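You operate a simulated robot arm through the tools that you are given. There is no shell and no other tool. Be economical: measure what you need, move in short steps, check, and stop when the job is done.

You run a simulated two-armed robot. Do the job below in one go: nothing can be reset, and whatever is moved stays where it is left.

Task
Switch the hall lamp on, move QUIET HOUR to EVENING and pour a glass of water.
Fine: the sign hangs level; fill the small glass to its line, put the cream jug back and the lemon on the tray. Set down upright: cream jug, lemon.

The check looks at the end state, three seconds after you hand in, the way a careful person would. Anything else that was tipped, shoved, dropped, spilled or broken makes it a failure.

Robot
Two 6-joint arms with two-finger parallel grippers on one trunk, on a base that drives. Base frame: it is fixed to the floor where the robot stands at the start and does not move with it; the origin is under the middle of the robot, x ahead of it, y to its left, z up; the surface under the hand at the start is at about z = 0.9. Readings come in m, rad, newtons and seconds.
The left shoulder is at the start at [0.08, 0.216, 1.571], the right one opposite. With the tool pointing down near the work surface each hand reaches from about 0.1 to 0.72 m from the robot's upright axis, wherever it stands, measured 20 degrees to its own side. Places, roughly: cream tray [0.5, -0.2, 0.9]; slim glass [-1, 0.75, 0.5]; switch of the wall lamp [0.7, 0.1, 1.3]; wide glass [-1, 0.5, 0.5]. Payload 3.43 kg a hand.
The tool frame of a hand sits at the grasp point between the pads (the TCP): z along the fingers, y along the line on which they close. The tips reach 0.03 m beyond it. Largest opening 0.094 m; finger width 0.028, thickness 0.01; the body of the gripper, 0.05 by 0.096 m, starts 0.055 m behind the TCP.
Orientation is that of the tool frame in the base frame, as a unit quaternion [x, y, z, w]. With the fingers straight down and closing along the base's y, the tool's x points along the base's -x, its y along +y and its z along -z.

Tools
- The arms move only by the tool move_arm. It takes "left_moves", "right_moves" or both (then of equal length, played together; a hand with none holds still); each is a list of rows, each a list of 7 numbers: the turn, a rotation vector about the tool's x, y, z in rad, then the shift along the tool's x, y, z in m, then the finger opening in m, from 0 to 0.094. In form: [[ax, ay, az, dx, dy, dz, hand], ...]. A call has 1 to 8 rows; each row shifts and turns the commanded pose from where the row before left it, along the tool's axes as they then stand. Rows are played at 5 a second. More than 0.05 m and 0.15 rad between two rows, or a gripper value outside its range, and nothing of the call is played. Where a pose cannot be reached the arm comes as near as it can. A force on the tool above 40 N (or 10 N above the force at the start of the call, whichever is more), or a blocked arm, ends the call early, and 0.2 s more pass. The fingers move at their own pace (about 0.072 m/s each) and stop on an object; they squeeze with about 32 N. The grip force told is the motor's: it shows also when the fingers shut on nothing. Time passes only in rows, and 0.2 s behind the last, so rows that do not move let the fingers close. It gives the time, the measured TCP pose, the force on the tool (base axes), the opening and the grip force at its end, in the units of the frame above (readings bear some noise), with the torque about the TCP (base axes, N m) and any sound that the robot's microphone picked up.
- Cameras (640 x 400 px; columns grow to the right, rows downward): "scene" is now at [0.0987, -0.0287, 1.7255]; the picture's right is [-0.38, -0.92, 0.00], its down [-0.74, 0.31, -0.60] and it looks along [0.55, -0.23, -0.80] (base axes); focal length 287 px, centre (320, 200). "left" rides on the left gripper at [0.076, -0.014, -0.103] in its tool frame; the picture's right is [0.18, 0.98, 0.00], its down [-0.75, 0.14, -0.64] and it looks along [-0.63, 0.12, 0.77] (tool axes); focal length 243 px, centre (320, 200). "right" rides on the right gripper at [0.076, 0.014, -0.102] in its tool frame; the picture's right is [-0.18, 0.98, 0.00], its down [-0.75, -0.14, -0.64] and it looks along [-0.63, -0.12, 0.77] (tool axes); focal length 243 px, centre (320, 200). There is no depth. A picture from a camera that has moved, and an enlarged one, comes with that camera's place and axes in the base frame and with its lens.
- grab_frame(camera): a new picture of that camera. The clock stands still meanwhile.
- raise_lower(by): slides the trunk up (or, below 0, down) by that many m; the arms and the scene camera ride with it, the base frame stays. It gives what a move gives, with no picture.
- base_move(legs): drives the robot by 1 to 6 legs, each [ahead, left, turn to the left] in m, m and rad, along the robot's own axes; the way and the turn of a leg run together, so that a leg with both is an arc; at most 1.5 m and 3.142 rad a leg. The arms and the cameras ride along, it lands a little off, and it stops where it bumps. It gives what a move gives.
- head_to(pan, tilt): turns the head with the scene camera to pan (to the left, within 1.501 rad either way) and tilt (down, from -0.506 to 1.204), counted from straight ahead of the robot. It gives what a move gives.
- zoom(camera, box): a new picture of the part [left, top, right, bottom] of that camera's present view, enlarged. The clock stands still meanwhile.
- hand_in(): hands the job in; it is judged then, once.

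Go step by step. Nothing tells you exact positions but the pictures and the camera data: compare them with the known pose of the tool, close in by small moves and look again before you grip or let go. The budget is 120 turns and 92 pictures, counting those below and the enlarged ones. Unless the task says otherwise, let go and move clear before handing in.

The tools are called as name(argument=value, ...) on one line, values as JSON. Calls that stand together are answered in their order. move_arm: Moves the arms, as the interface text tells. Its arguments: {"type":"object","properties":{"left_moves":{"type":"array","items":{"type":"array","items":{"type":"number"}}},"right_moves":{"type":"array","items":{"type":"array","items":{"type":"number"}}}},"required":[]} The other tools are called the same way: raise_lower (by) slides the trunk up or down; base_move (legs) drives the base; head_to (pan, tilt) turns the head that bears the scene camera; grab_frame (camera) takes a picture; zoom (camera, box) takes an enlarged picture of a part of a camera's view; hand_in () hands the job in.

At the start:

```text
clock: 0.0
left_ee_pos: [0.5003, 0.0933, 0.9986]
left_tool_rot: [0.0, 1.0, 0.001, 0.0]
left_ft_force: [0.0, -0.3, -0.2]
left_moment: [0.0, 0.0, -0.01]
left_gripper_width: 0.0937
left_grip_force: 0.0
right_ee_pos: [0.3669, -0.278, 0.9993]
right_tool_rot: [-0.001, 1.0, 0.0, 0.0]
right_ft_force: [0.3, 0.2, -0.9]
right_moment: [0.03, -0.02, -0.02]
right_gripper_width: 0.0939
right_grip_force: 0.1
trunk travel left (down, up): [-0.801, 0.039]
robot x, y, heading: [0.0021, -0.0016, 0.003]
head pan, tilt: [-0.393, 0.929]
```

scene: 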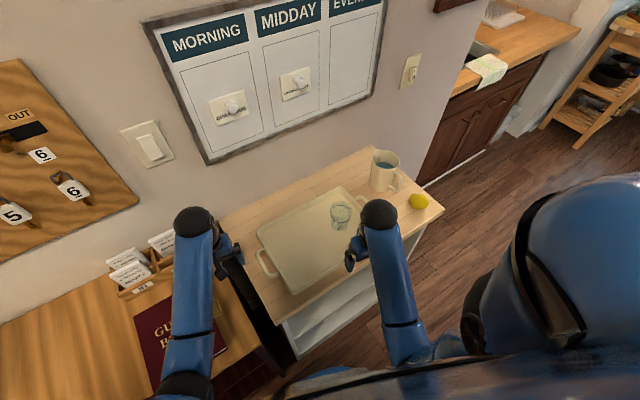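
right: 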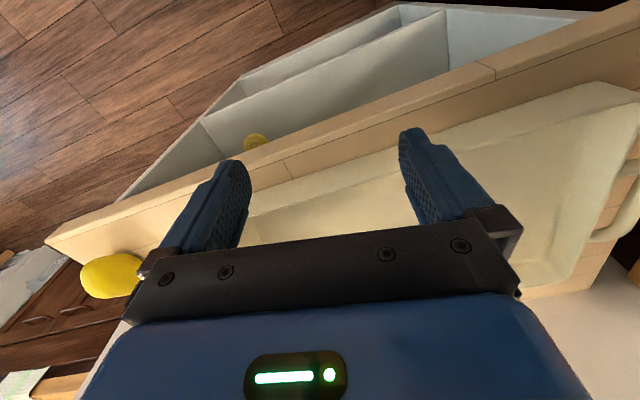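
left: 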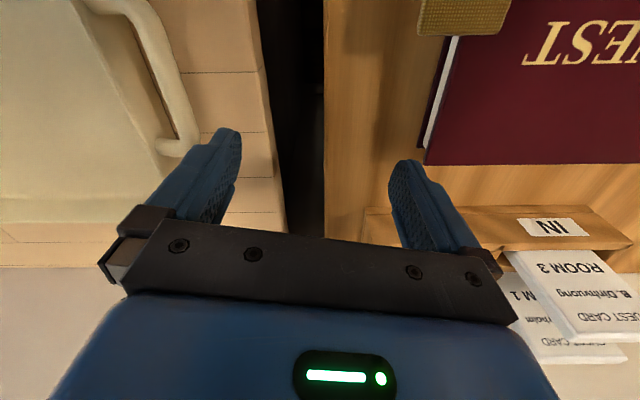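

I see a wall board with two hung signs, two wall switches, a cabinet with a cream tray, a glass, a jug and a lemon. First I look around with the head.

zoom(camera="scene", box=[120, 0, 440, 200])

zoom(camera="scene", box=[240, 140, 450, 271])

head_to(pan=0.0, tilt=0.3)

grab_frame(camera="scene")

```text
2.00 times, centred on (280, 100) of scene
camera zoom: at [0.0987, -0.0287, 1.7255], right [-0.38, -0.92, 0.0], down [-0.74, 0.31, -0.6], along [0.55, -0.23, -0.8], focal length 575 px, centre (400, 400)
```

zoom: 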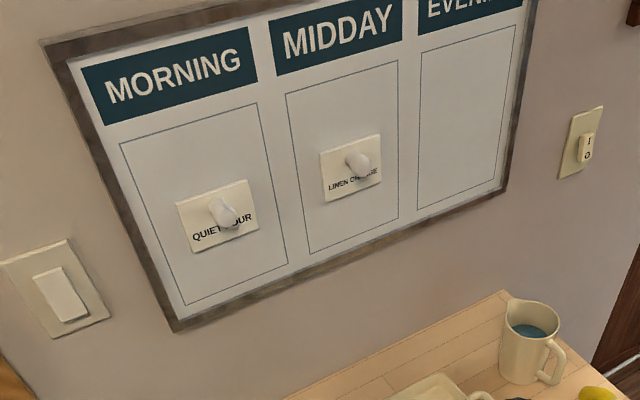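

```text
3.05 times, centred on (345, 206) of scene
camera zoom: at [0.0987, -0.0287, 1.7255], right [-0.38, -0.92, 0.0], down [-0.74, 0.31, -0.6], along [0.55, -0.23, -0.8], focal length 876 px, centre (244, 183)
```

zoom: 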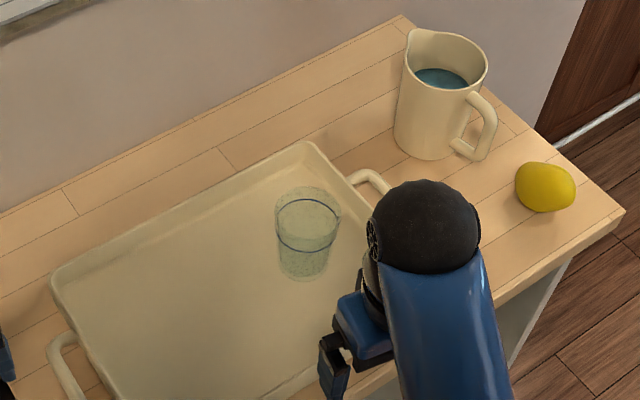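

```text
clock: 1.0
left_ee_pos: [0.5005, 0.0938, 0.9999]
left_tool_rot: [0.001, 1.0, 0.0, 0.0]
left_ft_force: [0.6, 0.1, 1.1]
left_moment: [0.0, -0.02, 0.02]
left_gripper_width: 0.0939
left_grip_force: 0.1
right_ee_pos: [0.3679, -0.2777, 1.0001]
right_tool_rot: [0.0, 1.0, 0.0, 0.0]
right_ft_force: [-0.2, 0.2, 0.4]
right_moment: [-0.01, 0.0, 0.01]
right_gripper_width: 0.0941
right_grip_force: 0.0
trunk travel left (down, up): [-0.801, 0.039]
robot x, y, heading: [0.0014, -0.0029, -0.001]
head pan, tilt: [0.0, 0.3]
```

```text
86 pictures are left
camera scene: at [0.124, -0.0006, 1.7798], right [0.0, -1.0, 0.0], down [-0.3, 0.0, -0.95], along [0.95, 0.0, -0.3], focal length 287 px, centre (320, 200)
```

scene: 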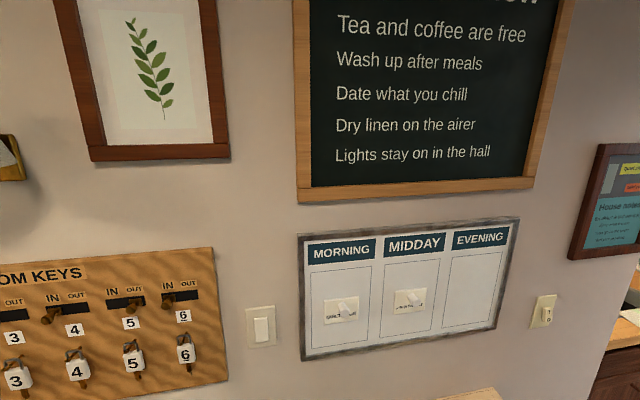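

The wall lamp may be at the left; I look around for the lamp, glasses and notes.

head_to(pan=0.9, tilt=0.1)

grab_frame(camera="scene")

head_to(pan=-0.8, tilt=0.2)

grab_frame(camera="scene")

zoom(camera="scene", box=[0, 100, 320, 300])

head_to(pan=0.2, tilt=-0.2)

grab_frame(camera="scene")

```text
clock: 2.2
left_ee_pos: [0.5007, 0.0928, 0.999]
left_tool_rot: [0.0, 1.0, 0.0, 0.0]
left_ft_force: [-0.3, -0.3, 0.2]
left_moment: [0.04, 0.0, 0.03]
left_gripper_width: 0.094
left_grip_force: 0.1
right_ee_pos: [0.3675, -0.2773, 0.9995]
right_tool_rot: [0.0, 1.0, 0.0, -0.001]
right_ft_force: [1.3, 0.7, -0.3]
right_moment: [0.01, 0.0, 0.01]
right_gripper_width: 0.094
right_grip_force: 0.0
trunk travel left (down, up): [-0.801, 0.039]
robot x, y, heading: [0.0018, 0.0026, -0.001]
head pan, tilt: [0.901, 0.099]
```

```text
85 pictures are left
camera scene: at [0.0877, 0.0717, 1.7985], right [0.78, -0.62, 0.0], down [-0.06, -0.08, -0.99], along [0.62, 0.78, -0.1], focal length 287 px, centre (320, 200)
```

scene: 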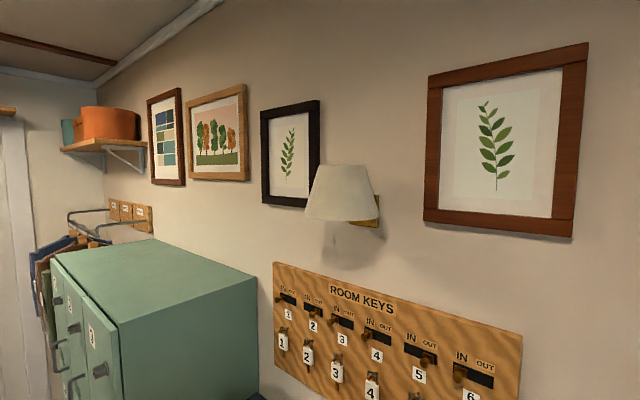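

```text
clock: 4.0
left_ee_pos: [0.5008, 0.0931, 1.0005]
left_tool_rot: [0.001, 1.0, 0.0, 0.0]
left_ft_force: [0.7, -1.0, 0.7]
left_moment: [-0.01, 0.01, 0.01]
left_gripper_width: 0.0942
left_grip_force: 0.2
right_ee_pos: [0.3676, -0.2771, 0.9994]
right_tool_rot: [0.0, 1.0, 0.001, 0.0]
right_ft_force: [0.3, 0.3, 0.2]
right_moment: [0.01, -0.01, -0.02]
right_gripper_width: 0.0939
right_grip_force: 0.1
trunk travel left (down, up): [-0.801, 0.039]
robot x, y, heading: [-0.0024, 0.0007, 0.0]
head pan, tilt: [-0.799, 0.201]
```

```text
84 pictures are left
camera scene: at [0.0955, -0.0673, 1.7892], right [-0.72, -0.7, 0.0], down [-0.14, 0.14, -0.98], along [0.68, -0.7, -0.2], focal length 287 px, centre (320, 200)
```

scene: 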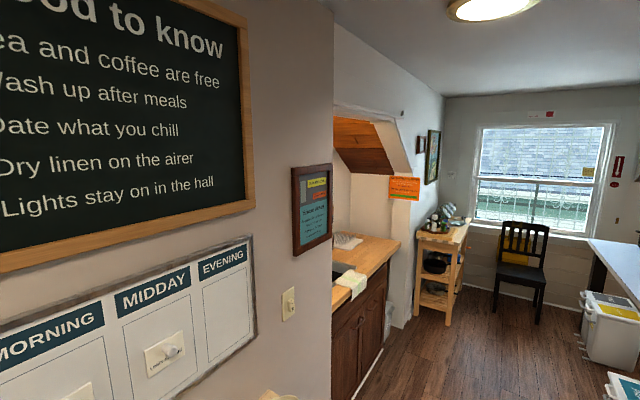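

```text
2.00 times, centred on (160, 200) of scene
camera zoom: at [0.0955, -0.0673, 1.7892], right [-0.72, -0.7, 0.0], down [-0.14, 0.14, -0.98], along [0.68, -0.7, -0.2], focal length 575 px, centre (640, 200)
```

zoom: 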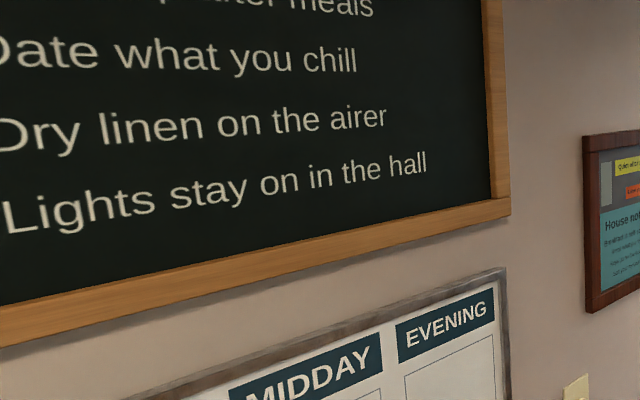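

```text
clock: 5.2
left_ee_pos: [0.5007, 0.0933, 0.9992]
left_tool_rot: [0.001, 1.0, 0.0, 0.0]
left_ft_force: [-0.6, -0.4, 0.0]
left_moment: [-0.02, 0.0, 0.01]
left_gripper_width: 0.0939
left_grip_force: 0.0
right_ee_pos: [0.3682, -0.278, 1.0004]
right_tool_rot: [0.0, 1.0, 0.0, 0.0]
right_ft_force: [-0.4, -0.1, 0.3]
right_moment: [0.0, 0.01, -0.01]
right_gripper_width: 0.0943
right_grip_force: 0.0
trunk travel left (down, up): [-0.801, 0.039]
robot x, y, heading: [0.0009, -0.0024, -0.001]
head pan, tilt: [0.201, -0.201]
```

```text
82 pictures are left
camera scene: at [0.1121, 0.0161, 1.825], right [0.2, -0.98, 0.0], down [0.19, 0.04, -0.98], along [0.96, 0.19, 0.2], focal length 287 px, centre (320, 200)
```

scene: 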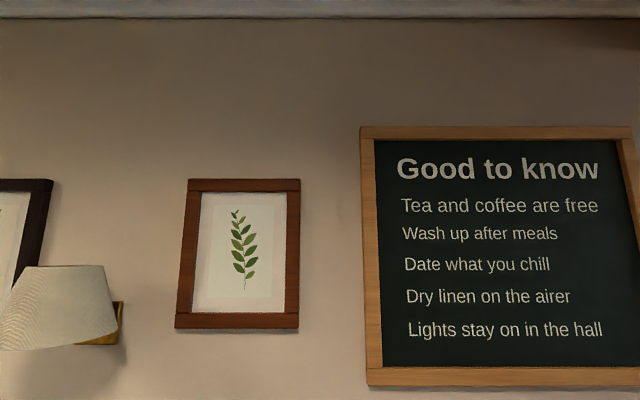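

The unlit wall lamp is to the left, so the left paddle at about [0.7, 0.1, 1.3] is its switch. I pull the hands up and back, turn a little, and look at the two glasses behind me.

move_arm(left_moves=[[0, 0, 0, 0, 0, -0.05, 0.09], [0, 0, 0, 0, 0, -0.05, 0.09], [0, 0, 0, 0.035, 0, -0.035, 0.09], [0, 0, 0, 0.05, 0, 0, 0.09], [0, 0, 0, 0.05, 0, 0, 0.09]], right_moves=[[0, 0, 0, 0, 0, -0.05, 0.09], [0, 0, 0, 0, 0, -0.05, 0.09], [0, 0, 0, 0, 0, -0.035, 0.09], [0, 0, 0, 0.03, 0, 0, 0.09], [0, 0, 0, 0.03, 0, 0, 0.09]])

head_to(pan=1.5, tilt=0.5)

base_move(legs=[[-0.1, 0, 0], [0, 0, 1.0]])

grab_frame(camera="scene")

```text
clock: 6.4
left_ee_pos: [0.4113, 0.0801, 1.0086]
left_tool_rot: [0.0, 1.0, 0.0, 0.003]
left_ft_force: [-0.4, 0.4, 0.8]
left_moment: [-0.02, -0.03, 0.0]
left_gripper_width: 0.0898
left_grip_force: 0.0
left hand out of reach, approached as far as the arm can: row 1, 2, 3, 4, 5
right_ee_pos: [0.3041, -0.2777, 1.0045]
right_tool_rot: [0.0, 1.0, -0.001, 0.001]
right_ft_force: [-0.2, -0.2, 0.5]
right_moment: [-0.01, -0.05, 0.0]
right_gripper_width: 0.0901
right_grip_force: 0.1
right hand out of reach, approached as far as the arm can: row 1, 2, 3
trunk travel left (down, up): [-0.801, 0.039]
robot x, y, heading: [0.0001, -0.0017, -0.004]
head pan, tilt: [0.201, -0.201]
```

```text
clock: 7.9
left_ee_pos: [0.4144, 0.078, 1.0068]
left_tool_rot: [0.0, 1.0, -0.001, 0.001]
left_ft_force: [-0.2, -0.1, -0.4]
left_moment: [0.01, 0.01, -0.02]
left_gripper_width: 0.0898
left_grip_force: 0.1
right_ee_pos: [0.3067, -0.2788, 1.0042]
right_tool_rot: [0.001, 1.0, 0.0, 0.0]
right_ft_force: [-0.3, -0.2, -0.3]
right_moment: [0.0, 0.04, 0.03]
right_gripper_width: 0.09
right_grip_force: 0.1
trunk travel left (down, up): [-0.801, 0.039]
robot x, y, heading: [0.0007, 0.0015, 0.001]
head pan, tilt: [1.499, 0.499]
```

```text
clock: 11.6
left_ee_pos: [0.0545, 0.3916, 1.0074]
left_tool_rot: [-0.482, 0.876, 0.0, 0.001]
left_ft_force: [0.2, 0.5, 0.6]
left_moment: [0.01, 0.02, -0.02]
left_gripper_width: 0.0901
left_grip_force: 0.0
right_ee_pos: [0.2986, 0.1099, 1.0029]
right_tool_rot: [-0.482, 0.876, 0.0, 0.0]
right_ft_force: [-0.3, -0.3, 0.3]
right_moment: [0.0, 0.01, -0.02]
right_gripper_width: 0.0901
right_grip_force: 0.1
trunk travel left (down, up): [-0.801, 0.039]
robot x, y, heading: [-0.1046, -0.0017, 1.006]
head pan, tilt: [1.499, 0.499]
```

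```text
81 pictures are left
camera scene: at [-0.158, 0.0789, 1.7615], right [0.59, 0.8, 0.0], down [0.38, -0.28, -0.88], along [-0.71, 0.52, -0.48], focal length 287 px, centre (320, 200)
```

scene: 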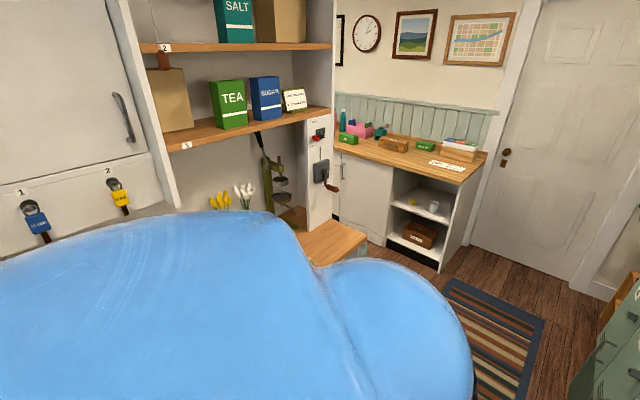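

The robot's own shoulder hides the place; I turn further.

base_move(legs=[[0, 0, 1.3]])

head_to(pan=0.1, tilt=0.75)

grab_frame(camera="scene")

```text
clock: 15.3
left_ee_pos: [-0.4413, 0.2478, 1.008]
left_tool_rot: [0.917, -0.398, -0.001, -0.002]
left_ft_force: [-0.1, -0.4, 0.2]
left_moment: [0.0, -0.02, 0.04]
left_gripper_width: 0.0901
left_grip_force: 0.0
right_ee_pos: [-0.108, 0.4148, 1.0032]
right_tool_rot: [0.918, -0.398, 0.0, 0.0]
right_ft_force: [0.6, 0.1, 0.3]
right_moment: [0.03, -0.01, -0.01]
right_gripper_width: 0.0904
right_grip_force: 0.0
trunk travel left (down, up): [-0.801, 0.039]
robot x, y, heading: [-0.1024, 0.0005, 2.32]
head pan, tilt: [1.499, 0.499]
```

```text
clock: 16.8
left_ee_pos: [-0.4419, 0.2486, 1.0082]
left_tool_rot: [0.918, -0.398, -0.001, -0.002]
left_ft_force: [0.2, 0.4, -0.4]
left_moment: [-0.02, 0.01, 0.0]
left_gripper_width: 0.09
left_grip_force: 0.1
right_ee_pos: [-0.1078, 0.4141, 1.0032]
right_tool_rot: [0.918, -0.397, 0.0, -0.001]
right_ft_force: [0.5, 0.5, 0.7]
right_moment: [0.02, -0.02, 0.04]
right_gripper_width: 0.09
right_grip_force: 0.0
trunk travel left (down, up): [-0.801, 0.039]
robot x, y, heading: [-0.1012, 0.0009, 2.324]
head pan, tilt: [0.099, 0.75]
```

```text
80 pictures are left
camera scene: at [-0.1846, 0.0762, 1.7395], right [0.66, 0.75, 0.0], down [0.51, -0.45, -0.73], along [-0.55, 0.48, -0.68], focal length 287 px, centre (320, 200)
```

scene: 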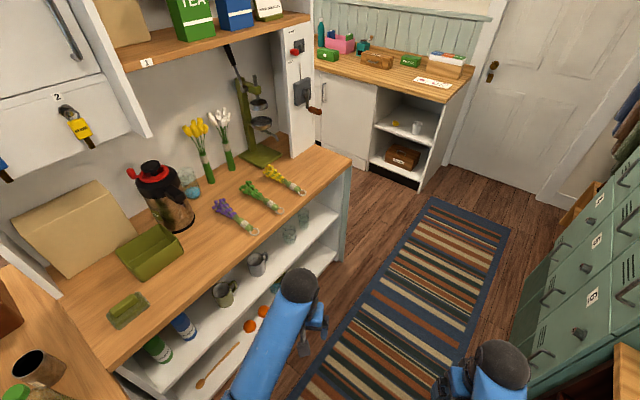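

zoom(camera="scene", box=[150, 150, 350, 275])

zoom(camera="scene", box=[250, 190, 330, 240])

```text
3.20 times, centred on (250, 212) of scene
camera zoom: at [-0.1846, 0.0762, 1.7395], right [0.66, 0.75, 0.0], down [0.51, -0.45, -0.73], along [-0.55, 0.48, -0.68], focal length 919 px, centre (544, 160)
```

zoom: 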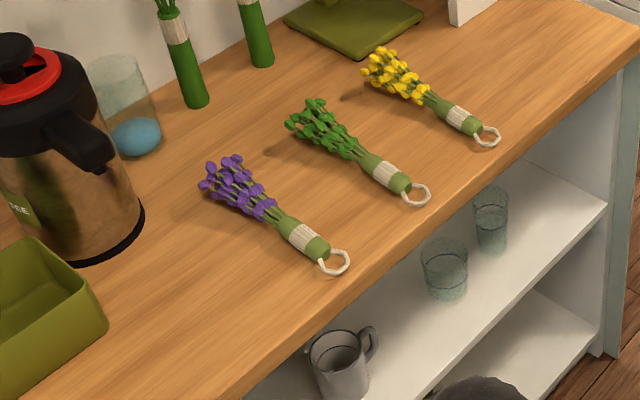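

```text
8.00 times, centred on (290, 215) of scene
camera zoom: at [-0.1846, 0.0762, 1.7395], right [0.66, 0.75, 0.0], down [0.51, -0.45, -0.73], along [-0.55, 0.48, -0.68], focal length 2298 px, centre (560, 80)
```

zoom: 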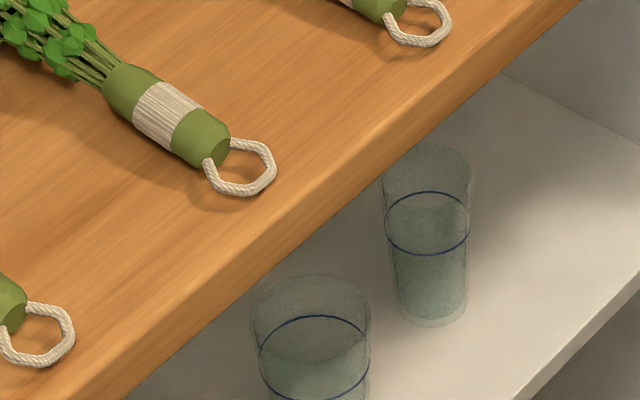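

Three glasses carry lines: a slim and a wide one on the shelf behind, and the smallest one on the cream tray, which I take as "the small glass". The wall appears angled about 0.22 rad, so I go back, face it squarely and stand centred at the board.

base_move(legs=[[0, 0, -2.1], [0, -0.272, 0]])

head_to(pan=0, tilt=0.6)

grab_frame(camera="scene")

```text
clock: 23.8
left_ee_pos: [0.3443, -0.1054, 1.0074]
left_tool_rot: [-0.104, 0.995, -0.001, 0.002]
left_ft_force: [0.5, 0.7, -0.6]
left_moment: [-0.01, 0.0, 0.02]
left_gripper_width: 0.0901
left_grip_force: 0.1
right_ee_pos: [0.3137, -0.4769, 1.0043]
right_tool_rot: [-0.103, 0.995, -0.002, 0.0]
right_ft_force: [-0.9, 0.6, -0.2]
right_moment: [-0.02, 0.01, -0.01]
right_gripper_width: 0.0899
right_grip_force: 0.0
trunk travel left (down, up): [-0.801, 0.039]
robot x, y, heading: [-0.0427, -0.2724, 0.209]
head pan, tilt: [0.099, 0.75]
```

```text
clock: 24.5
left_ee_pos: [0.3435, -0.1073, 1.0066]
left_tool_rot: [-0.104, 0.995, -0.001, 0.002]
left_ft_force: [-0.2, -0.4, -0.7]
left_moment: [0.0, 0.02, -0.01]
left_gripper_width: 0.0898
left_grip_force: 0.0
right_ee_pos: [0.3142, -0.4779, 1.0024]
right_tool_rot: [-0.104, 0.995, -0.001, 0.0]
right_ft_force: [0.3, -0.2, -0.6]
right_moment: [0.05, -0.03, -0.01]
right_gripper_width: 0.0902
right_grip_force: 0.0
trunk travel left (down, up): [-0.801, 0.039]
robot x, y, heading: [-0.0409, -0.2702, 0.206]
head pan, tilt: [0.0, 0.6]
```

```text
77 pictures are left
camera scene: at [0.0722, -0.2451, 1.7524], right [0.21, -0.98, 0.0], down [-0.55, -0.12, -0.82], along [0.81, 0.17, -0.57], focal length 287 px, centre (320, 200)
```

scene: 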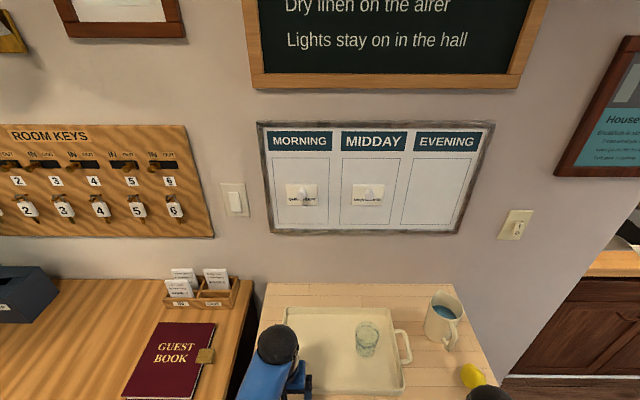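

I zoom on the board, switch, and cabinet for precise measuring.

zoom(camera="scene", box=[250, 110, 506, 270])

zoom(camera="scene", box=[256, 270, 512, 400])

zoom(camera="scene", box=[210, 160, 338, 240])

```text
2.50 times, centred on (378, 190) of scene
camera zoom: at [0.0722, -0.2451, 1.7524], right [0.21, -0.98, 0.0], down [-0.55, -0.12, -0.82], along [0.81, 0.17, -0.57], focal length 718 px, centre (175, 225)
```

zoom: 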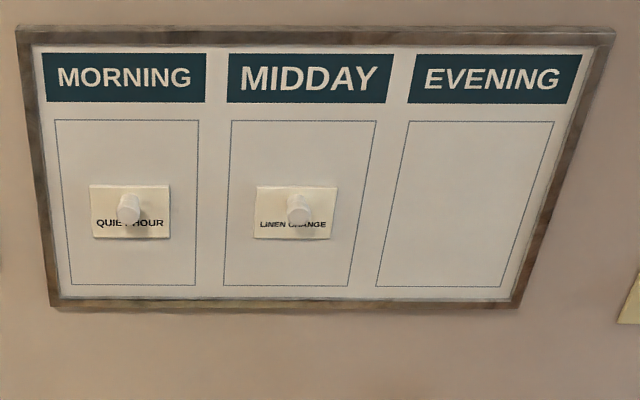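

```text
2.50 times, centred on (384, 335) of scene
camera zoom: at [0.0722, -0.2451, 1.7524], right [0.21, -0.98, 0.0], down [-0.55, -0.12, -0.82], along [0.81, 0.17, -0.57], focal length 718 px, centre (160, -138)
```

zoom: 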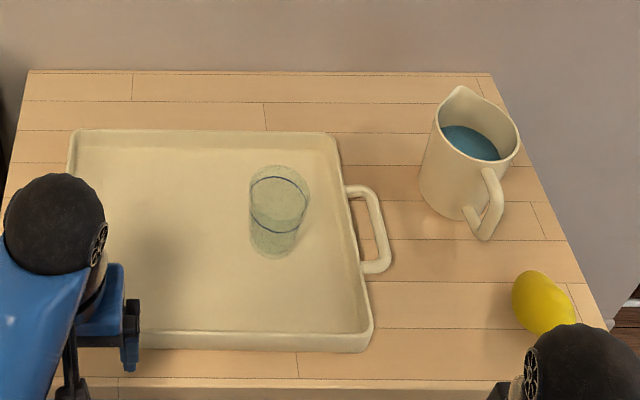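

```text
5.00 times, centred on (274, 200) of scene
camera zoom: at [0.0722, -0.2451, 1.7524], right [0.21, -0.98, 0.0], down [-0.55, -0.12, -0.82], along [0.81, 0.17, -0.57], focal length 1436 px, centre (550, 200)
```

zoom: 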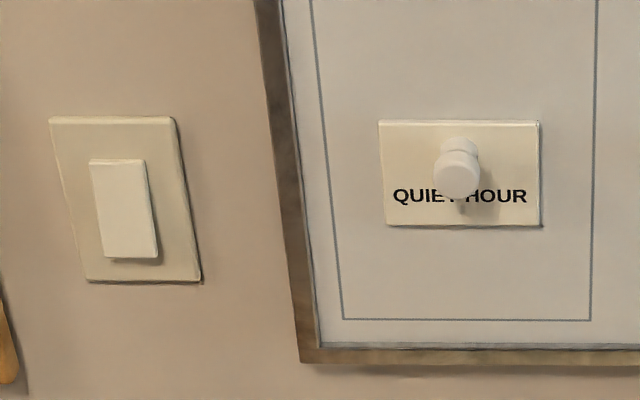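

The robot now stands nearly square to the wall (rocker at about [0.707, 0.145, 1.275], QUIET HOUR knob at about [0.71, -0.057, 1.31]). I swing the left hand forward to point at the wall.

move_arm(left_moves=[[0, -0.149, 0, -0.0207, 0.02, -0.0085, 0.0], [0, -0.149, 0, -0.0217, 0.02, -0.0053, 0.0], [0, -0.149, 0, -0.0223, 0.02, -0.002, 0.0], [0, -0.149, 0, -0.0223, 0.02, 0.0014, 0.0], [0, -0.149, 0, -0.0219, 0.02, 0.0047, 0.0], [0, -0.149, 0, -0.0209, 0.02, 0.0079, 0.0], [0, -0.149, 0, -0.0195, 0.02, 0.011, 0.0], [0, -0.149, 0, -0.0176, 0.02, 0.0137, 0.0]])

```text
clock: 26.3
left_ee_pos: [0.4755, 0.0834, 1.0746]
left_tool_rot: [-0.086, 0.821, 0.058, 0.561]
left_ft_force: [0.4, -0.5, 0.4]
left_moment: [-0.01, -0.05, -0.03]
left_gripper_width: 0.0001
left_grip_force: 31.5
right_ee_pos: [0.3143, -0.4793, 1.004]
right_tool_rot: [-0.104, 0.995, 0.0, 0.0]
right_ft_force: [0.6, 0.3, 0.0]
right_moment: [-0.01, 0.02, -0.02]
right_gripper_width: 0.0899
right_grip_force: 0.1
trunk travel left (down, up): [-0.801, 0.039]
robot x, y, heading: [-0.046, -0.2693, 0.207]
head pan, tilt: [0.0, 0.6]
```

move_arm(left_moves=[[0, -0.126, 0, -0.038, 0.005, -0.0124, 0.0], [0, -0.126, 0, -0.039, 0.005, -0.0076, 0.0], [0, -0.126, 0, -0.04, 0.004, -0.0025, 0.0], [0, 0, 0, -0.04, 0, 0, 0.0], [0, 0, 0, -0.04, 0, 0, 0.0], [0, 0, 0, 0, 0, 0, 0.0]])

grab_frame(camera="left")

```text
clock: 27.7
left_ee_pos: [0.4799, 0.0997, 1.2748]
left_tool_rot: [-0.074, 0.702, 0.073, 0.705]
left_ft_force: [0.4, 0.0, 0.3]
left_moment: [0.03, 0.0, -0.02]
left_gripper_width: 0.0
left_grip_force: 31.8
right_ee_pos: [0.315, -0.4802, 1.0026]
right_tool_rot: [-0.104, 0.995, 0.001, 0.001]
right_ft_force: [-1.0, 0.6, -0.2]
right_moment: [0.01, -0.01, 0.01]
right_gripper_width: 0.09
right_grip_force: 0.0
trunk travel left (down, up): [-0.801, 0.039]
robot x, y, heading: [-0.0446, -0.2709, 0.213]
head pan, tilt: [0.0, 0.6]
```

```text
73 pictures are left
camera left: at [0.3826, 0.0633, 1.1985], right [-0.2, 0.96, -0.19], down [-0.66, 0.01, 0.75], along [0.72, 0.27, 0.63], focal length 243 px, centre (320, 200)
```

left: 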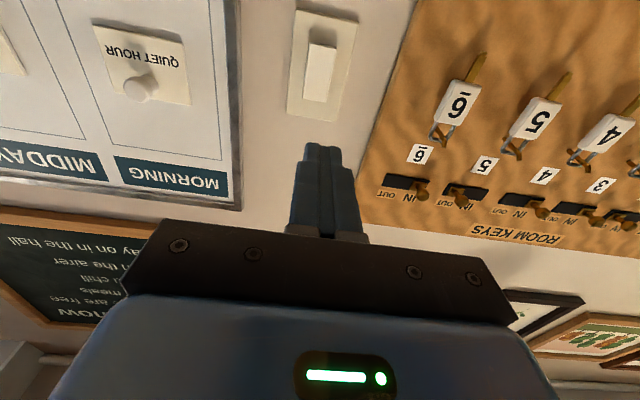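

zoom(camera="left", box=[256, 0, 416, 150])

```text
2.67 times, centred on (336, 75) of left
camera zoom: at [0.3826, 0.0633, 1.1985], right [-0.2, 0.96, -0.19], down [-0.66, 0.01, 0.75], along [0.72, 0.27, 0.63], focal length 647 px, centre (277, 533)
```

zoom: 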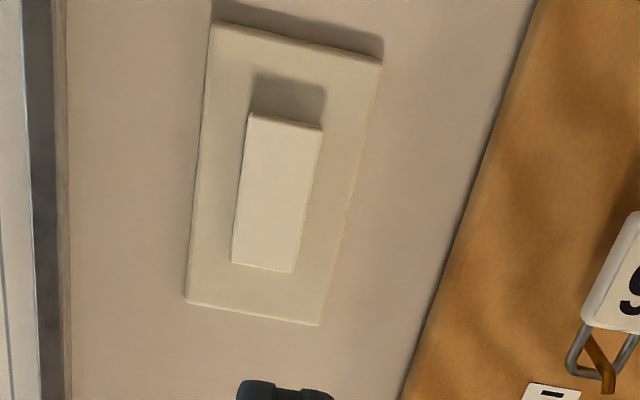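

The rocker's lower end sticks out, so that is the end to press (z about 1.25). I advance.

move_arm(left_moves=[[0, 0, 0, 0.011, -0.003, 0.045, 0.0], [0, 0, 0, 0.011, -0.003, 0.045, 0.0], [0, 0, 0, 0, 0, 0.045, 0.0], [0, 0, 0, 0, 0, 0.03, 0.0], [0, 0, 0, 0, 0, 0.0, 0.0]])

grab_frame(camera="left")

```text
clock: 28.9
left_ee_pos: [0.6425, 0.128, 1.252]
left_tool_rot: [-0.073, 0.702, 0.073, 0.705]
left_ft_force: [0.8, -0.8, -0.4]
left_moment: [0.0, 0.04, -0.02]
left_gripper_width: 0.0
left_grip_force: 31.7
right_ee_pos: [0.3143, -0.4808, 1.0025]
right_tool_rot: [-0.104, 0.995, 0.0, 0.001]
right_ft_force: [0.3, 0.2, 0.0]
right_moment: [0.0, 0.01, -0.01]
right_gripper_width: 0.0901
right_grip_force: 0.1
trunk travel left (down, up): [-0.801, 0.039]
robot x, y, heading: [-0.0438, -0.2734, 0.208]
head pan, tilt: [0.0, 0.6]
```

```text
71 pictures are left
camera left: at [0.5444, 0.0926, 1.177], right [-0.2, 0.96, -0.19], down [-0.66, 0.01, 0.75], along [0.72, 0.27, 0.63], focal length 243 px, centre (320, 200)
```

left: 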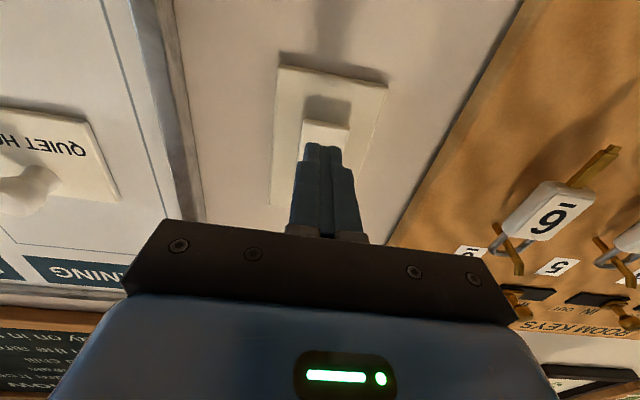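

Aligned laterally with the lower end of the rocker; now I press in small steps and back off.

move_arm(left_moves=[[0, 0, 0, 0, 0, 0.012, 0.0], [0, 0, 0, 0, 0, 0.01, 0.0], [0, 0, 0, 0, 0, 0.008, 0.0], [0, 0, 0, 0, 0, 0.008, 0.0], [0, 0, 0, 0, 0, 0.006, 0.0]])

```text
clock: 29.8
left_ee_pos: [0.6643, 0.1316, 1.2508]
left_tool_rot: [-0.074, 0.704, 0.072, 0.702]
left_ft_force: [-24.8, -7.4, 2.9]
left_moment: [-0.03, -0.5, -0.09]
left_gripper_width: 0.0002
left_grip_force: 32.1
right_ee_pos: [0.3084, -0.4809, 1.0042]
right_tool_rot: [-0.106, 0.994, 0.0, 0.003]
right_ft_force: [0.4, -0.9, 0.3]
right_moment: [0.02, 0.02, 0.02]
right_gripper_width: 0.0902
right_grip_force: 0.1
trunk travel left (down, up): [-0.801, 0.039]
robot x, y, heading: [-0.0411, -0.2708, 0.211]
head pan, tilt: [0.0, 0.6]
heard: click
stopped in row 4 (left hand): the force on the tool passed its limit at 45 N (the readings are from after the stop); the commanded pose is now the measured one
```

Heard a click. I back off and check the lamp.

move_arm(left_moves=[[0, 0, 0, 0, 0, -0.03, 0.0], [0, 0, 0, 0, 0, -0.045, 0.0], [0, 0, 0, 0, 0, -0.045, 0.0], [0, 0, 0, 0, 0, -0.045, 0.0]])

head_to(pan=0.55, tilt=0.2)

grab_frame(camera="scene")

```text
clock: 30.8
left_ee_pos: [0.509, 0.0967, 1.2466]
left_tool_rot: [-0.074, 0.707, 0.072, 0.7]
left_ft_force: [0.1, -0.1, 0.2]
left_moment: [-0.03, 0.0, 0.01]
left_gripper_width: 0.0001
left_grip_force: 32.2
right_ee_pos: [0.3133, -0.48, 1.0033]
right_tool_rot: [-0.105, 0.994, 0.0, 0.0]
right_ft_force: [0.2, -0.7, 0.1]
right_moment: [0.01, 0.0, 0.0]
right_gripper_width: 0.0899
right_grip_force: 0.1
trunk travel left (down, up): [-0.801, 0.039]
robot x, y, heading: [-0.0478, -0.2719, 0.211]
head pan, tilt: [0.0, 0.6]
```

```text
clock: 31.8
left_ee_pos: [0.511, 0.0972, 1.2456]
left_tool_rot: [-0.074, 0.707, 0.072, 0.7]
left_ft_force: [0.2, -0.1, 0.6]
left_moment: [-0.01, 0.0, 0.04]
left_gripper_width: 0.0002
left_grip_force: 31.7
right_ee_pos: [0.3134, -0.4787, 1.0029]
right_tool_rot: [-0.104, 0.995, 0.0, 0.0]
right_ft_force: [0.0, 0.5, -0.4]
right_moment: [0.0, 0.01, -0.04]
right_gripper_width: 0.0899
right_grip_force: 0.1
trunk travel left (down, up): [-0.801, 0.039]
robot x, y, heading: [-0.0457, -0.2751, 0.213]
head pan, tilt: [0.55, 0.201]
```

```text
70 pictures are left
camera scene: at [0.0529, -0.2007, 1.7891], right [0.69, -0.73, 0.0], down [-0.15, -0.14, -0.98], along [0.71, 0.67, -0.2], focal length 287 px, centre (320, 200)
```

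scene: 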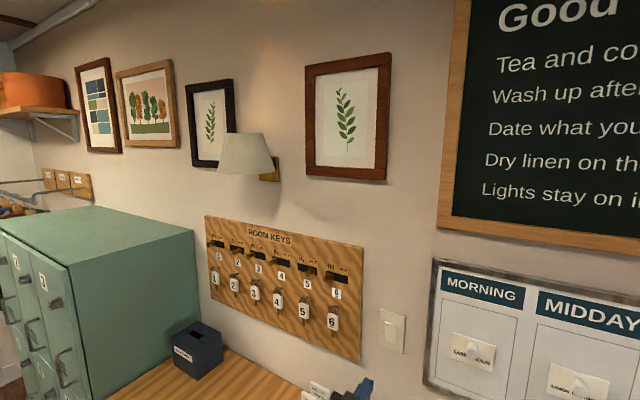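

zoom(camera="scene", box=[180, 40, 440, 360])

zoom(camera="scene", box=[370, 295, 418, 365])

```text
1.25 times, centred on (310, 200) of scene
camera zoom: at [0.0529, -0.2007, 1.7891], right [0.69, -0.73, 0.0], down [-0.15, -0.14, -0.98], along [0.71, 0.67, -0.2], focal length 359 px, centre (332, 200)
```

zoom: 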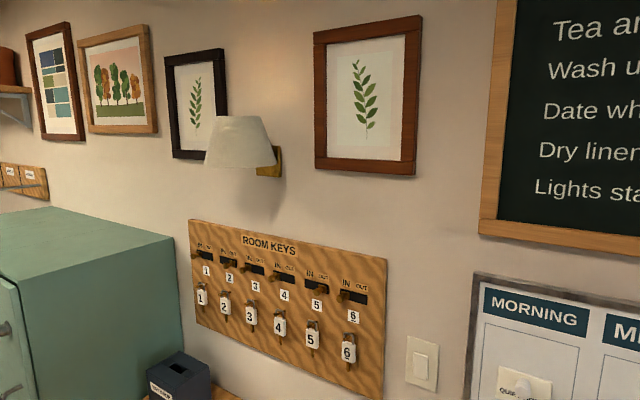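

```text
5.71 times, centred on (394, 330) of scene
camera zoom: at [0.0529, -0.2007, 1.7891], right [0.69, -0.73, 0.0], down [-0.15, -0.14, -0.98], along [0.71, 0.67, -0.2], focal length 1642 px, centre (-103, -543)
```

zoom: 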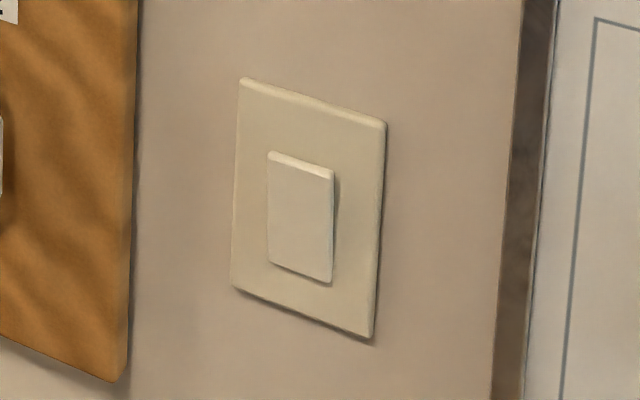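

The rocker flipped, but I can't clearly tell whether the wall lamp is lit; I compare with the earlier views, including the ceiling lamp.

zoom(camera="scene", box=[190, 110, 310, 210])

head_to(pan=-1.0, tilt=0.2)

grab_frame(camera="scene")

head_to(pan=0.7, tilt=-0.4)

grab_frame(camera="scene")

```text
4.00 times, centred on (250, 160) of scene
camera zoom: at [0.0529, -0.2007, 1.7891], right [0.69, -0.73, 0.0], down [-0.15, -0.14, -0.98], along [0.71, 0.67, -0.2], focal length 1149 px, centre (600, 360)
```

zoom: 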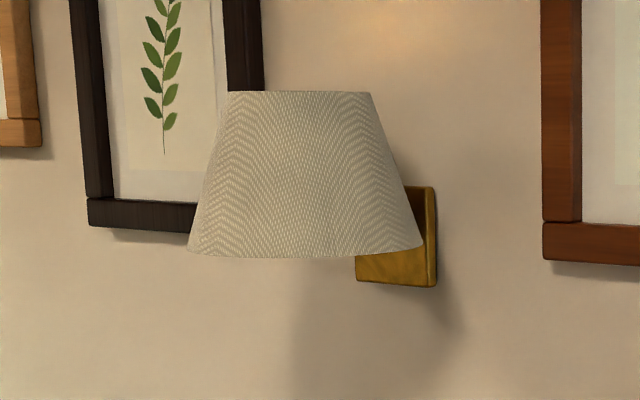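

```text
clock: 33.4
left_ee_pos: [0.5107, 0.0986, 1.2446]
left_tool_rot: [-0.074, 0.707, 0.072, 0.699]
left_ft_force: [0.0, -0.4, -0.8]
left_moment: [-0.01, -0.02, -0.01]
left_gripper_width: 0.0
left_grip_force: 32.0
right_ee_pos: [0.3138, -0.4787, 1.0034]
right_tool_rot: [-0.105, 0.994, 0.0, 0.001]
right_ft_force: [0.7, -0.1, -0.3]
right_moment: [0.01, -0.02, -0.01]
right_gripper_width: 0.0901
right_grip_force: 0.0
trunk travel left (down, up): [-0.801, 0.039]
robot x, y, heading: [-0.0463, -0.2702, 0.213]
head pan, tilt: [-1.0, 0.201]
```

```text
66 pictures are left
camera scene: at [0.0505, -0.3311, 1.7892], right [-0.71, -0.7, 0.0], down [-0.14, 0.14, -0.98], along [0.69, -0.7, -0.2], focal length 287 px, centre (320, 200)
```

scene: 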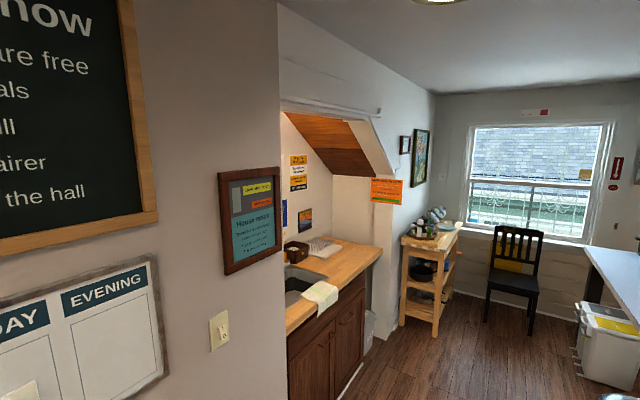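

```text
clock: 35.2
left_ee_pos: [0.5105, 0.0982, 1.2455]
left_tool_rot: [-0.074, 0.707, 0.072, 0.699]
left_ft_force: [0.4, -0.6, 1.5]
left_moment: [0.01, -0.02, -0.05]
left_gripper_width: 0.0
left_grip_force: 32.3
right_ee_pos: [0.3134, -0.4794, 1.0028]
right_tool_rot: [-0.105, 0.994, -0.001, 0.0]
right_ft_force: [0.8, 1.0, -0.8]
right_moment: [0.01, -0.01, 0.01]
right_gripper_width: 0.09
right_grip_force: 0.2
trunk travel left (down, up): [-0.801, 0.039]
robot x, y, heading: [-0.0488, -0.2704, 0.213]
head pan, tilt: [0.7, -0.4]
```

```text
65 pictures are left
camera scene: at [0.03, -0.2071, 1.8407], right [0.79, -0.61, 0.0], down [0.24, 0.31, -0.92], along [0.57, 0.73, 0.39], focal length 287 px, centre (320, 200)
```

scene: 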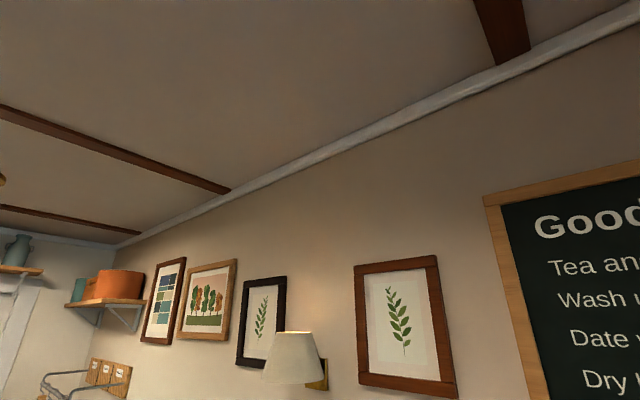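

zoom(camera="scene", box=[230, 290, 360, 400])

head_to(pan=-0.9, tilt=-0.3)

grab_frame(camera="scene")

```text
3.64 times, centred on (295, 345) of scene
camera zoom: at [0.03, -0.2071, 1.8407], right [0.79, -0.61, 0.0], down [0.24, 0.31, -0.92], along [0.57, 0.73, 0.39], focal length 1045 px, centre (411, -327)
```

zoom: 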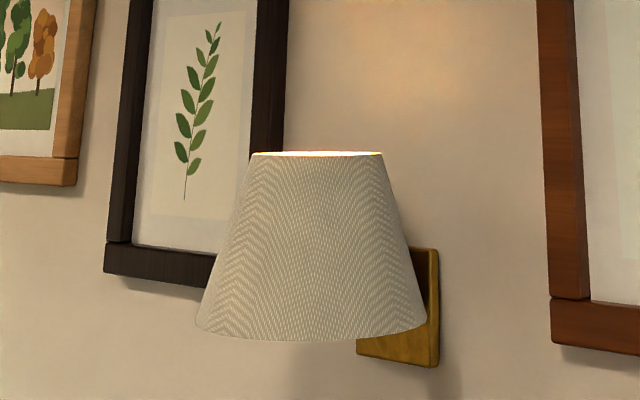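

```text
clock: 36.8
left_ee_pos: [0.511, 0.0988, 1.2465]
left_tool_rot: [-0.074, 0.707, 0.072, 0.7]
left_ft_force: [-0.3, 0.1, -0.1]
left_moment: [0.02, 0.01, 0.01]
left_gripper_width: 0.0
left_grip_force: 31.5
right_ee_pos: [0.3132, -0.4791, 1.0022]
right_tool_rot: [-0.104, 0.995, 0.001, -0.001]
right_ft_force: [0.8, -0.4, -0.4]
right_moment: [0.01, -0.02, 0.01]
right_gripper_width: 0.09
right_grip_force: 0.0
trunk travel left (down, up): [-0.801, 0.039]
robot x, y, heading: [-0.0444, -0.2723, 0.209]
head pan, tilt: [-0.901, -0.3]
```

```text
63 pictures are left
camera scene: at [0.0456, -0.315, 1.8331], right [-0.64, -0.77, 0.0], down [0.23, -0.19, -0.96], along [0.74, -0.61, 0.3], focal length 287 px, centre (320, 200)
```

scene: 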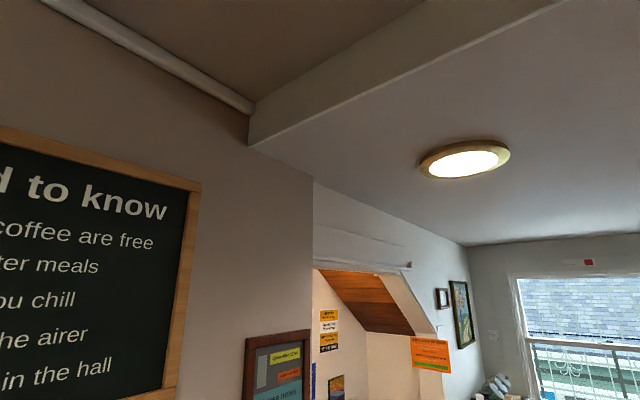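

The lamp is lit (bright inside of the shade); the ceiling lamp was lit all along. Next I withdraw the left hand a bit and swing the right hand to face the QUIET HOUR knob.

move_arm(left_moves=[[0, 0, 0, 0, 0.01, -0.035, 0.0], [0, 0, 0, 0, 0.01, -0.035, 0.0], [0, 0, 0, 0, 0.01, -0.035, 0.0], [0, 0, 0, 0, 0.01, -0.0, 0.0], [0, 0, 0, 0, 0, 0, 0.0], [0, 0, 0, 0, 0, 0, 0.0], [0, 0, 0, 0, 0, 0, 0.0], [0, 0, 0, 0, 0, 0, 0.0]], right_moves=[[0, -0.149, 0, -0.0233, 0.02, -0.0163, 0.06], [0, -0.149, 0, -0.0255, 0.02, -0.0126, 0.06], [0, -0.149, 0, -0.0271, 0.02, -0.0087, 0.06], [0, -0.149, 0, -0.028, 0.02, -0.0046, 0.06], [0, -0.149, 0, -0.0284, 0.02, -0.0003, 0.06], [0, -0.149, 0, -0.0282, 0.02, 0.0039, 0.06], [0, -0.149, 0, -0.0272, 0.02, 0.0081, 0.06], [0, -0.149, 0, -0.0257, 0.02, 0.0121, 0.06]])

```text
clock: 38.6
left_ee_pos: [0.4023, 0.1152, 1.2491]
left_tool_rot: [-0.075, 0.706, 0.073, 0.7]
left_ft_force: [-0.2, -0.2, -0.1]
left_moment: [0.02, 0.0, 0.01]
left_gripper_width: 0.0
left_grip_force: 32.2
right_ee_pos: [0.4642, -0.2827, 1.1339]
right_tool_rot: [-0.087, 0.822, 0.059, 0.559]
right_ft_force: [0.1, 0.2, 0.3]
right_moment: [-0.03, -0.04, 0.0]
right_gripper_width: 0.0597
right_grip_force: 0.0
trunk travel left (down, up): [-0.801, 0.039]
robot x, y, heading: [-0.0458, -0.2692, 0.207]
head pan, tilt: [-0.901, -0.3]
```

move_arm(right_moves=[[0, -0.126, 0, -0.0316, 0.0285, 0.0076, 0.06], [0, -0.126, 0, -0.0304, 0.0285, 0.0114, 0.06], [0, -0.126, 0, -0.0287, 0.0285, 0.0153, 0.06], [0, 0, 0, -0.0277, 0.0285, 0.017, 0.06], [0, 0, 0, -0.0277, 0.0285, 0.017, 0.06], [0, 0, 0, -0.0277, 0.0285, 0.017, 0.06], [0, 0, 0, 0, 0, 0, 0.06]])

grab_frame(camera="right")

head_to(pan=0, tilt=0.6)

grab_frame(camera="scene")

```text
clock: 40.2
left_ee_pos: [0.4006, 0.1148, 1.2495]
left_tool_rot: [-0.074, 0.706, 0.072, 0.701]
left_ft_force: [0.8, -0.1, 0.9]
left_moment: [-0.02, 0.02, 0.03]
left_gripper_width: 0.0
left_grip_force: 31.6
right_ee_pos: [0.5315, -0.0944, 1.2929]
right_tool_rot: [-0.075, 0.703, 0.075, 0.703]
right_ft_force: [-0.5, -0.5, 0.0]
right_moment: [0.0, -0.01, 0.0]
right_gripper_width: 0.0602
right_grip_force: 0.1
trunk travel left (down, up): [-0.801, 0.039]
robot x, y, heading: [-0.0484, -0.2684, 0.209]
head pan, tilt: [-0.901, -0.3]
```

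```text
62 pictures are left
camera right: at [0.4281, -0.1018, 1.2162], right [-0.2, 0.96, 0.18], down [-0.6, -0.27, 0.75], along [0.77, 0.04, 0.63], focal length 243 px, centre (320, 200)
```

right: 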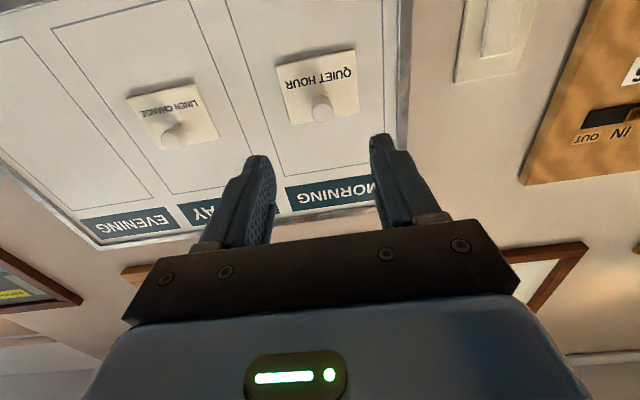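

```text
clock: 41.4
left_ee_pos: [0.401, 0.1151, 1.2492]
left_tool_rot: [-0.074, 0.707, 0.072, 0.7]
left_ft_force: [-0.8, 0.0, -0.6]
left_moment: [0.01, -0.02, 0.0]
left_gripper_width: 0.0
left_grip_force: 31.8
right_ee_pos: [0.5316, -0.0937, 1.2925]
right_tool_rot: [-0.073, 0.703, 0.073, 0.703]
right_ft_force: [-0.3, -0.7, -0.7]
right_moment: [-0.03, -0.01, 0.0]
right_gripper_width: 0.0601
right_grip_force: 0.1
trunk travel left (down, up): [-0.801, 0.039]
robot x, y, heading: [-0.0417, -0.2681, 0.207]
head pan, tilt: [0.0, 0.6]
```

```text
61 pictures are left
camera scene: at [0.0716, -0.246, 1.7525], right [0.21, -0.98, 0.0], down [-0.55, -0.12, -0.83], along [0.81, 0.17, -0.56], focal length 287 px, centre (320, 200)
```

scene: 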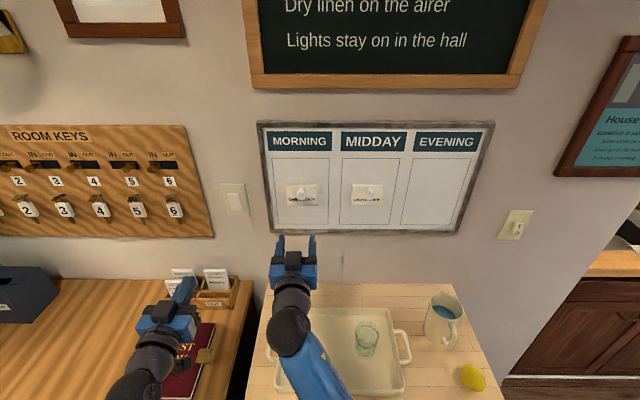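

The knob lies about 0.185 m ahead, 0.022 above the TCP and 4 mm right. I approach and look again.

move_arm(right_moves=[[0, 0, 0, -0.0075, -0.002, 0.045, 0.06], [0, 0, 0, -0.0075, -0.002, 0.045, 0.06], [0, 0, 0, -0.0075, 0, 0.035, 0.06], [0, 0, 0, 0, 0, 0, 0.06]])

grab_frame(camera="right")

zoom(camera="scene", box=[250, 150, 378, 230])

```text
clock: 42.4
left_ee_pos: [0.3997, 0.1145, 1.2492]
left_tool_rot: [-0.074, 0.706, 0.073, 0.7]
left_ft_force: [-0.1, 0.7, -0.5]
left_moment: [0.0, 0.04, -0.01]
left_gripper_width: 0.0001
left_grip_force: 31.7
right_ee_pos: [0.6553, -0.0738, 1.3184]
right_tool_rot: [-0.075, 0.703, 0.075, 0.703]
right_ft_force: [0.6, -0.7, 0.8]
right_moment: [-0.03, 0.02, 0.01]
right_gripper_width: 0.06
right_grip_force: 0.1
trunk travel left (down, up): [-0.801, 0.039]
robot x, y, heading: [-0.0417, -0.2727, 0.211]
head pan, tilt: [0.0, 0.6]
```

```text
60 pictures are left
camera right: at [0.5524, -0.0805, 1.2427], right [-0.2, 0.96, 0.18], down [-0.6, -0.27, 0.75], along [0.77, 0.04, 0.63], focal length 243 px, centre (320, 200)
```

right: 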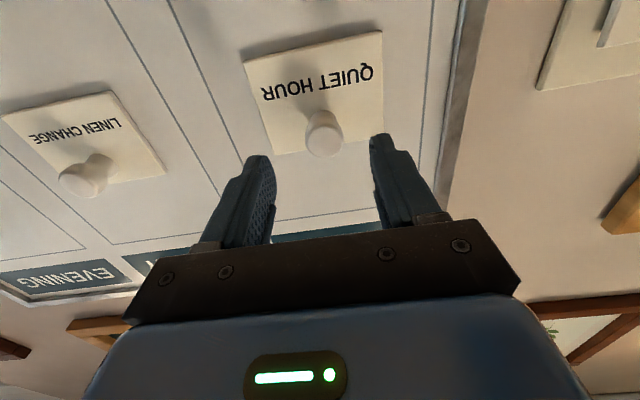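

```text
5.00 times, centred on (314, 190) of scene
camera zoom: at [0.0706, -0.2468, 1.7525], right [0.21, -0.98, 0.0], down [-0.55, -0.12, -0.83], along [0.81, 0.17, -0.56], focal length 1436 px, centre (350, 250)
```

zoom: 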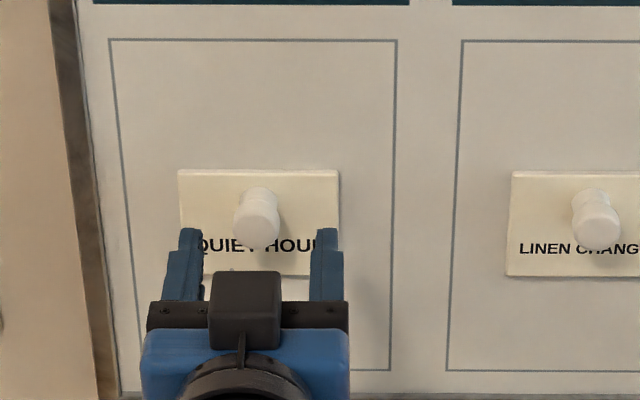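

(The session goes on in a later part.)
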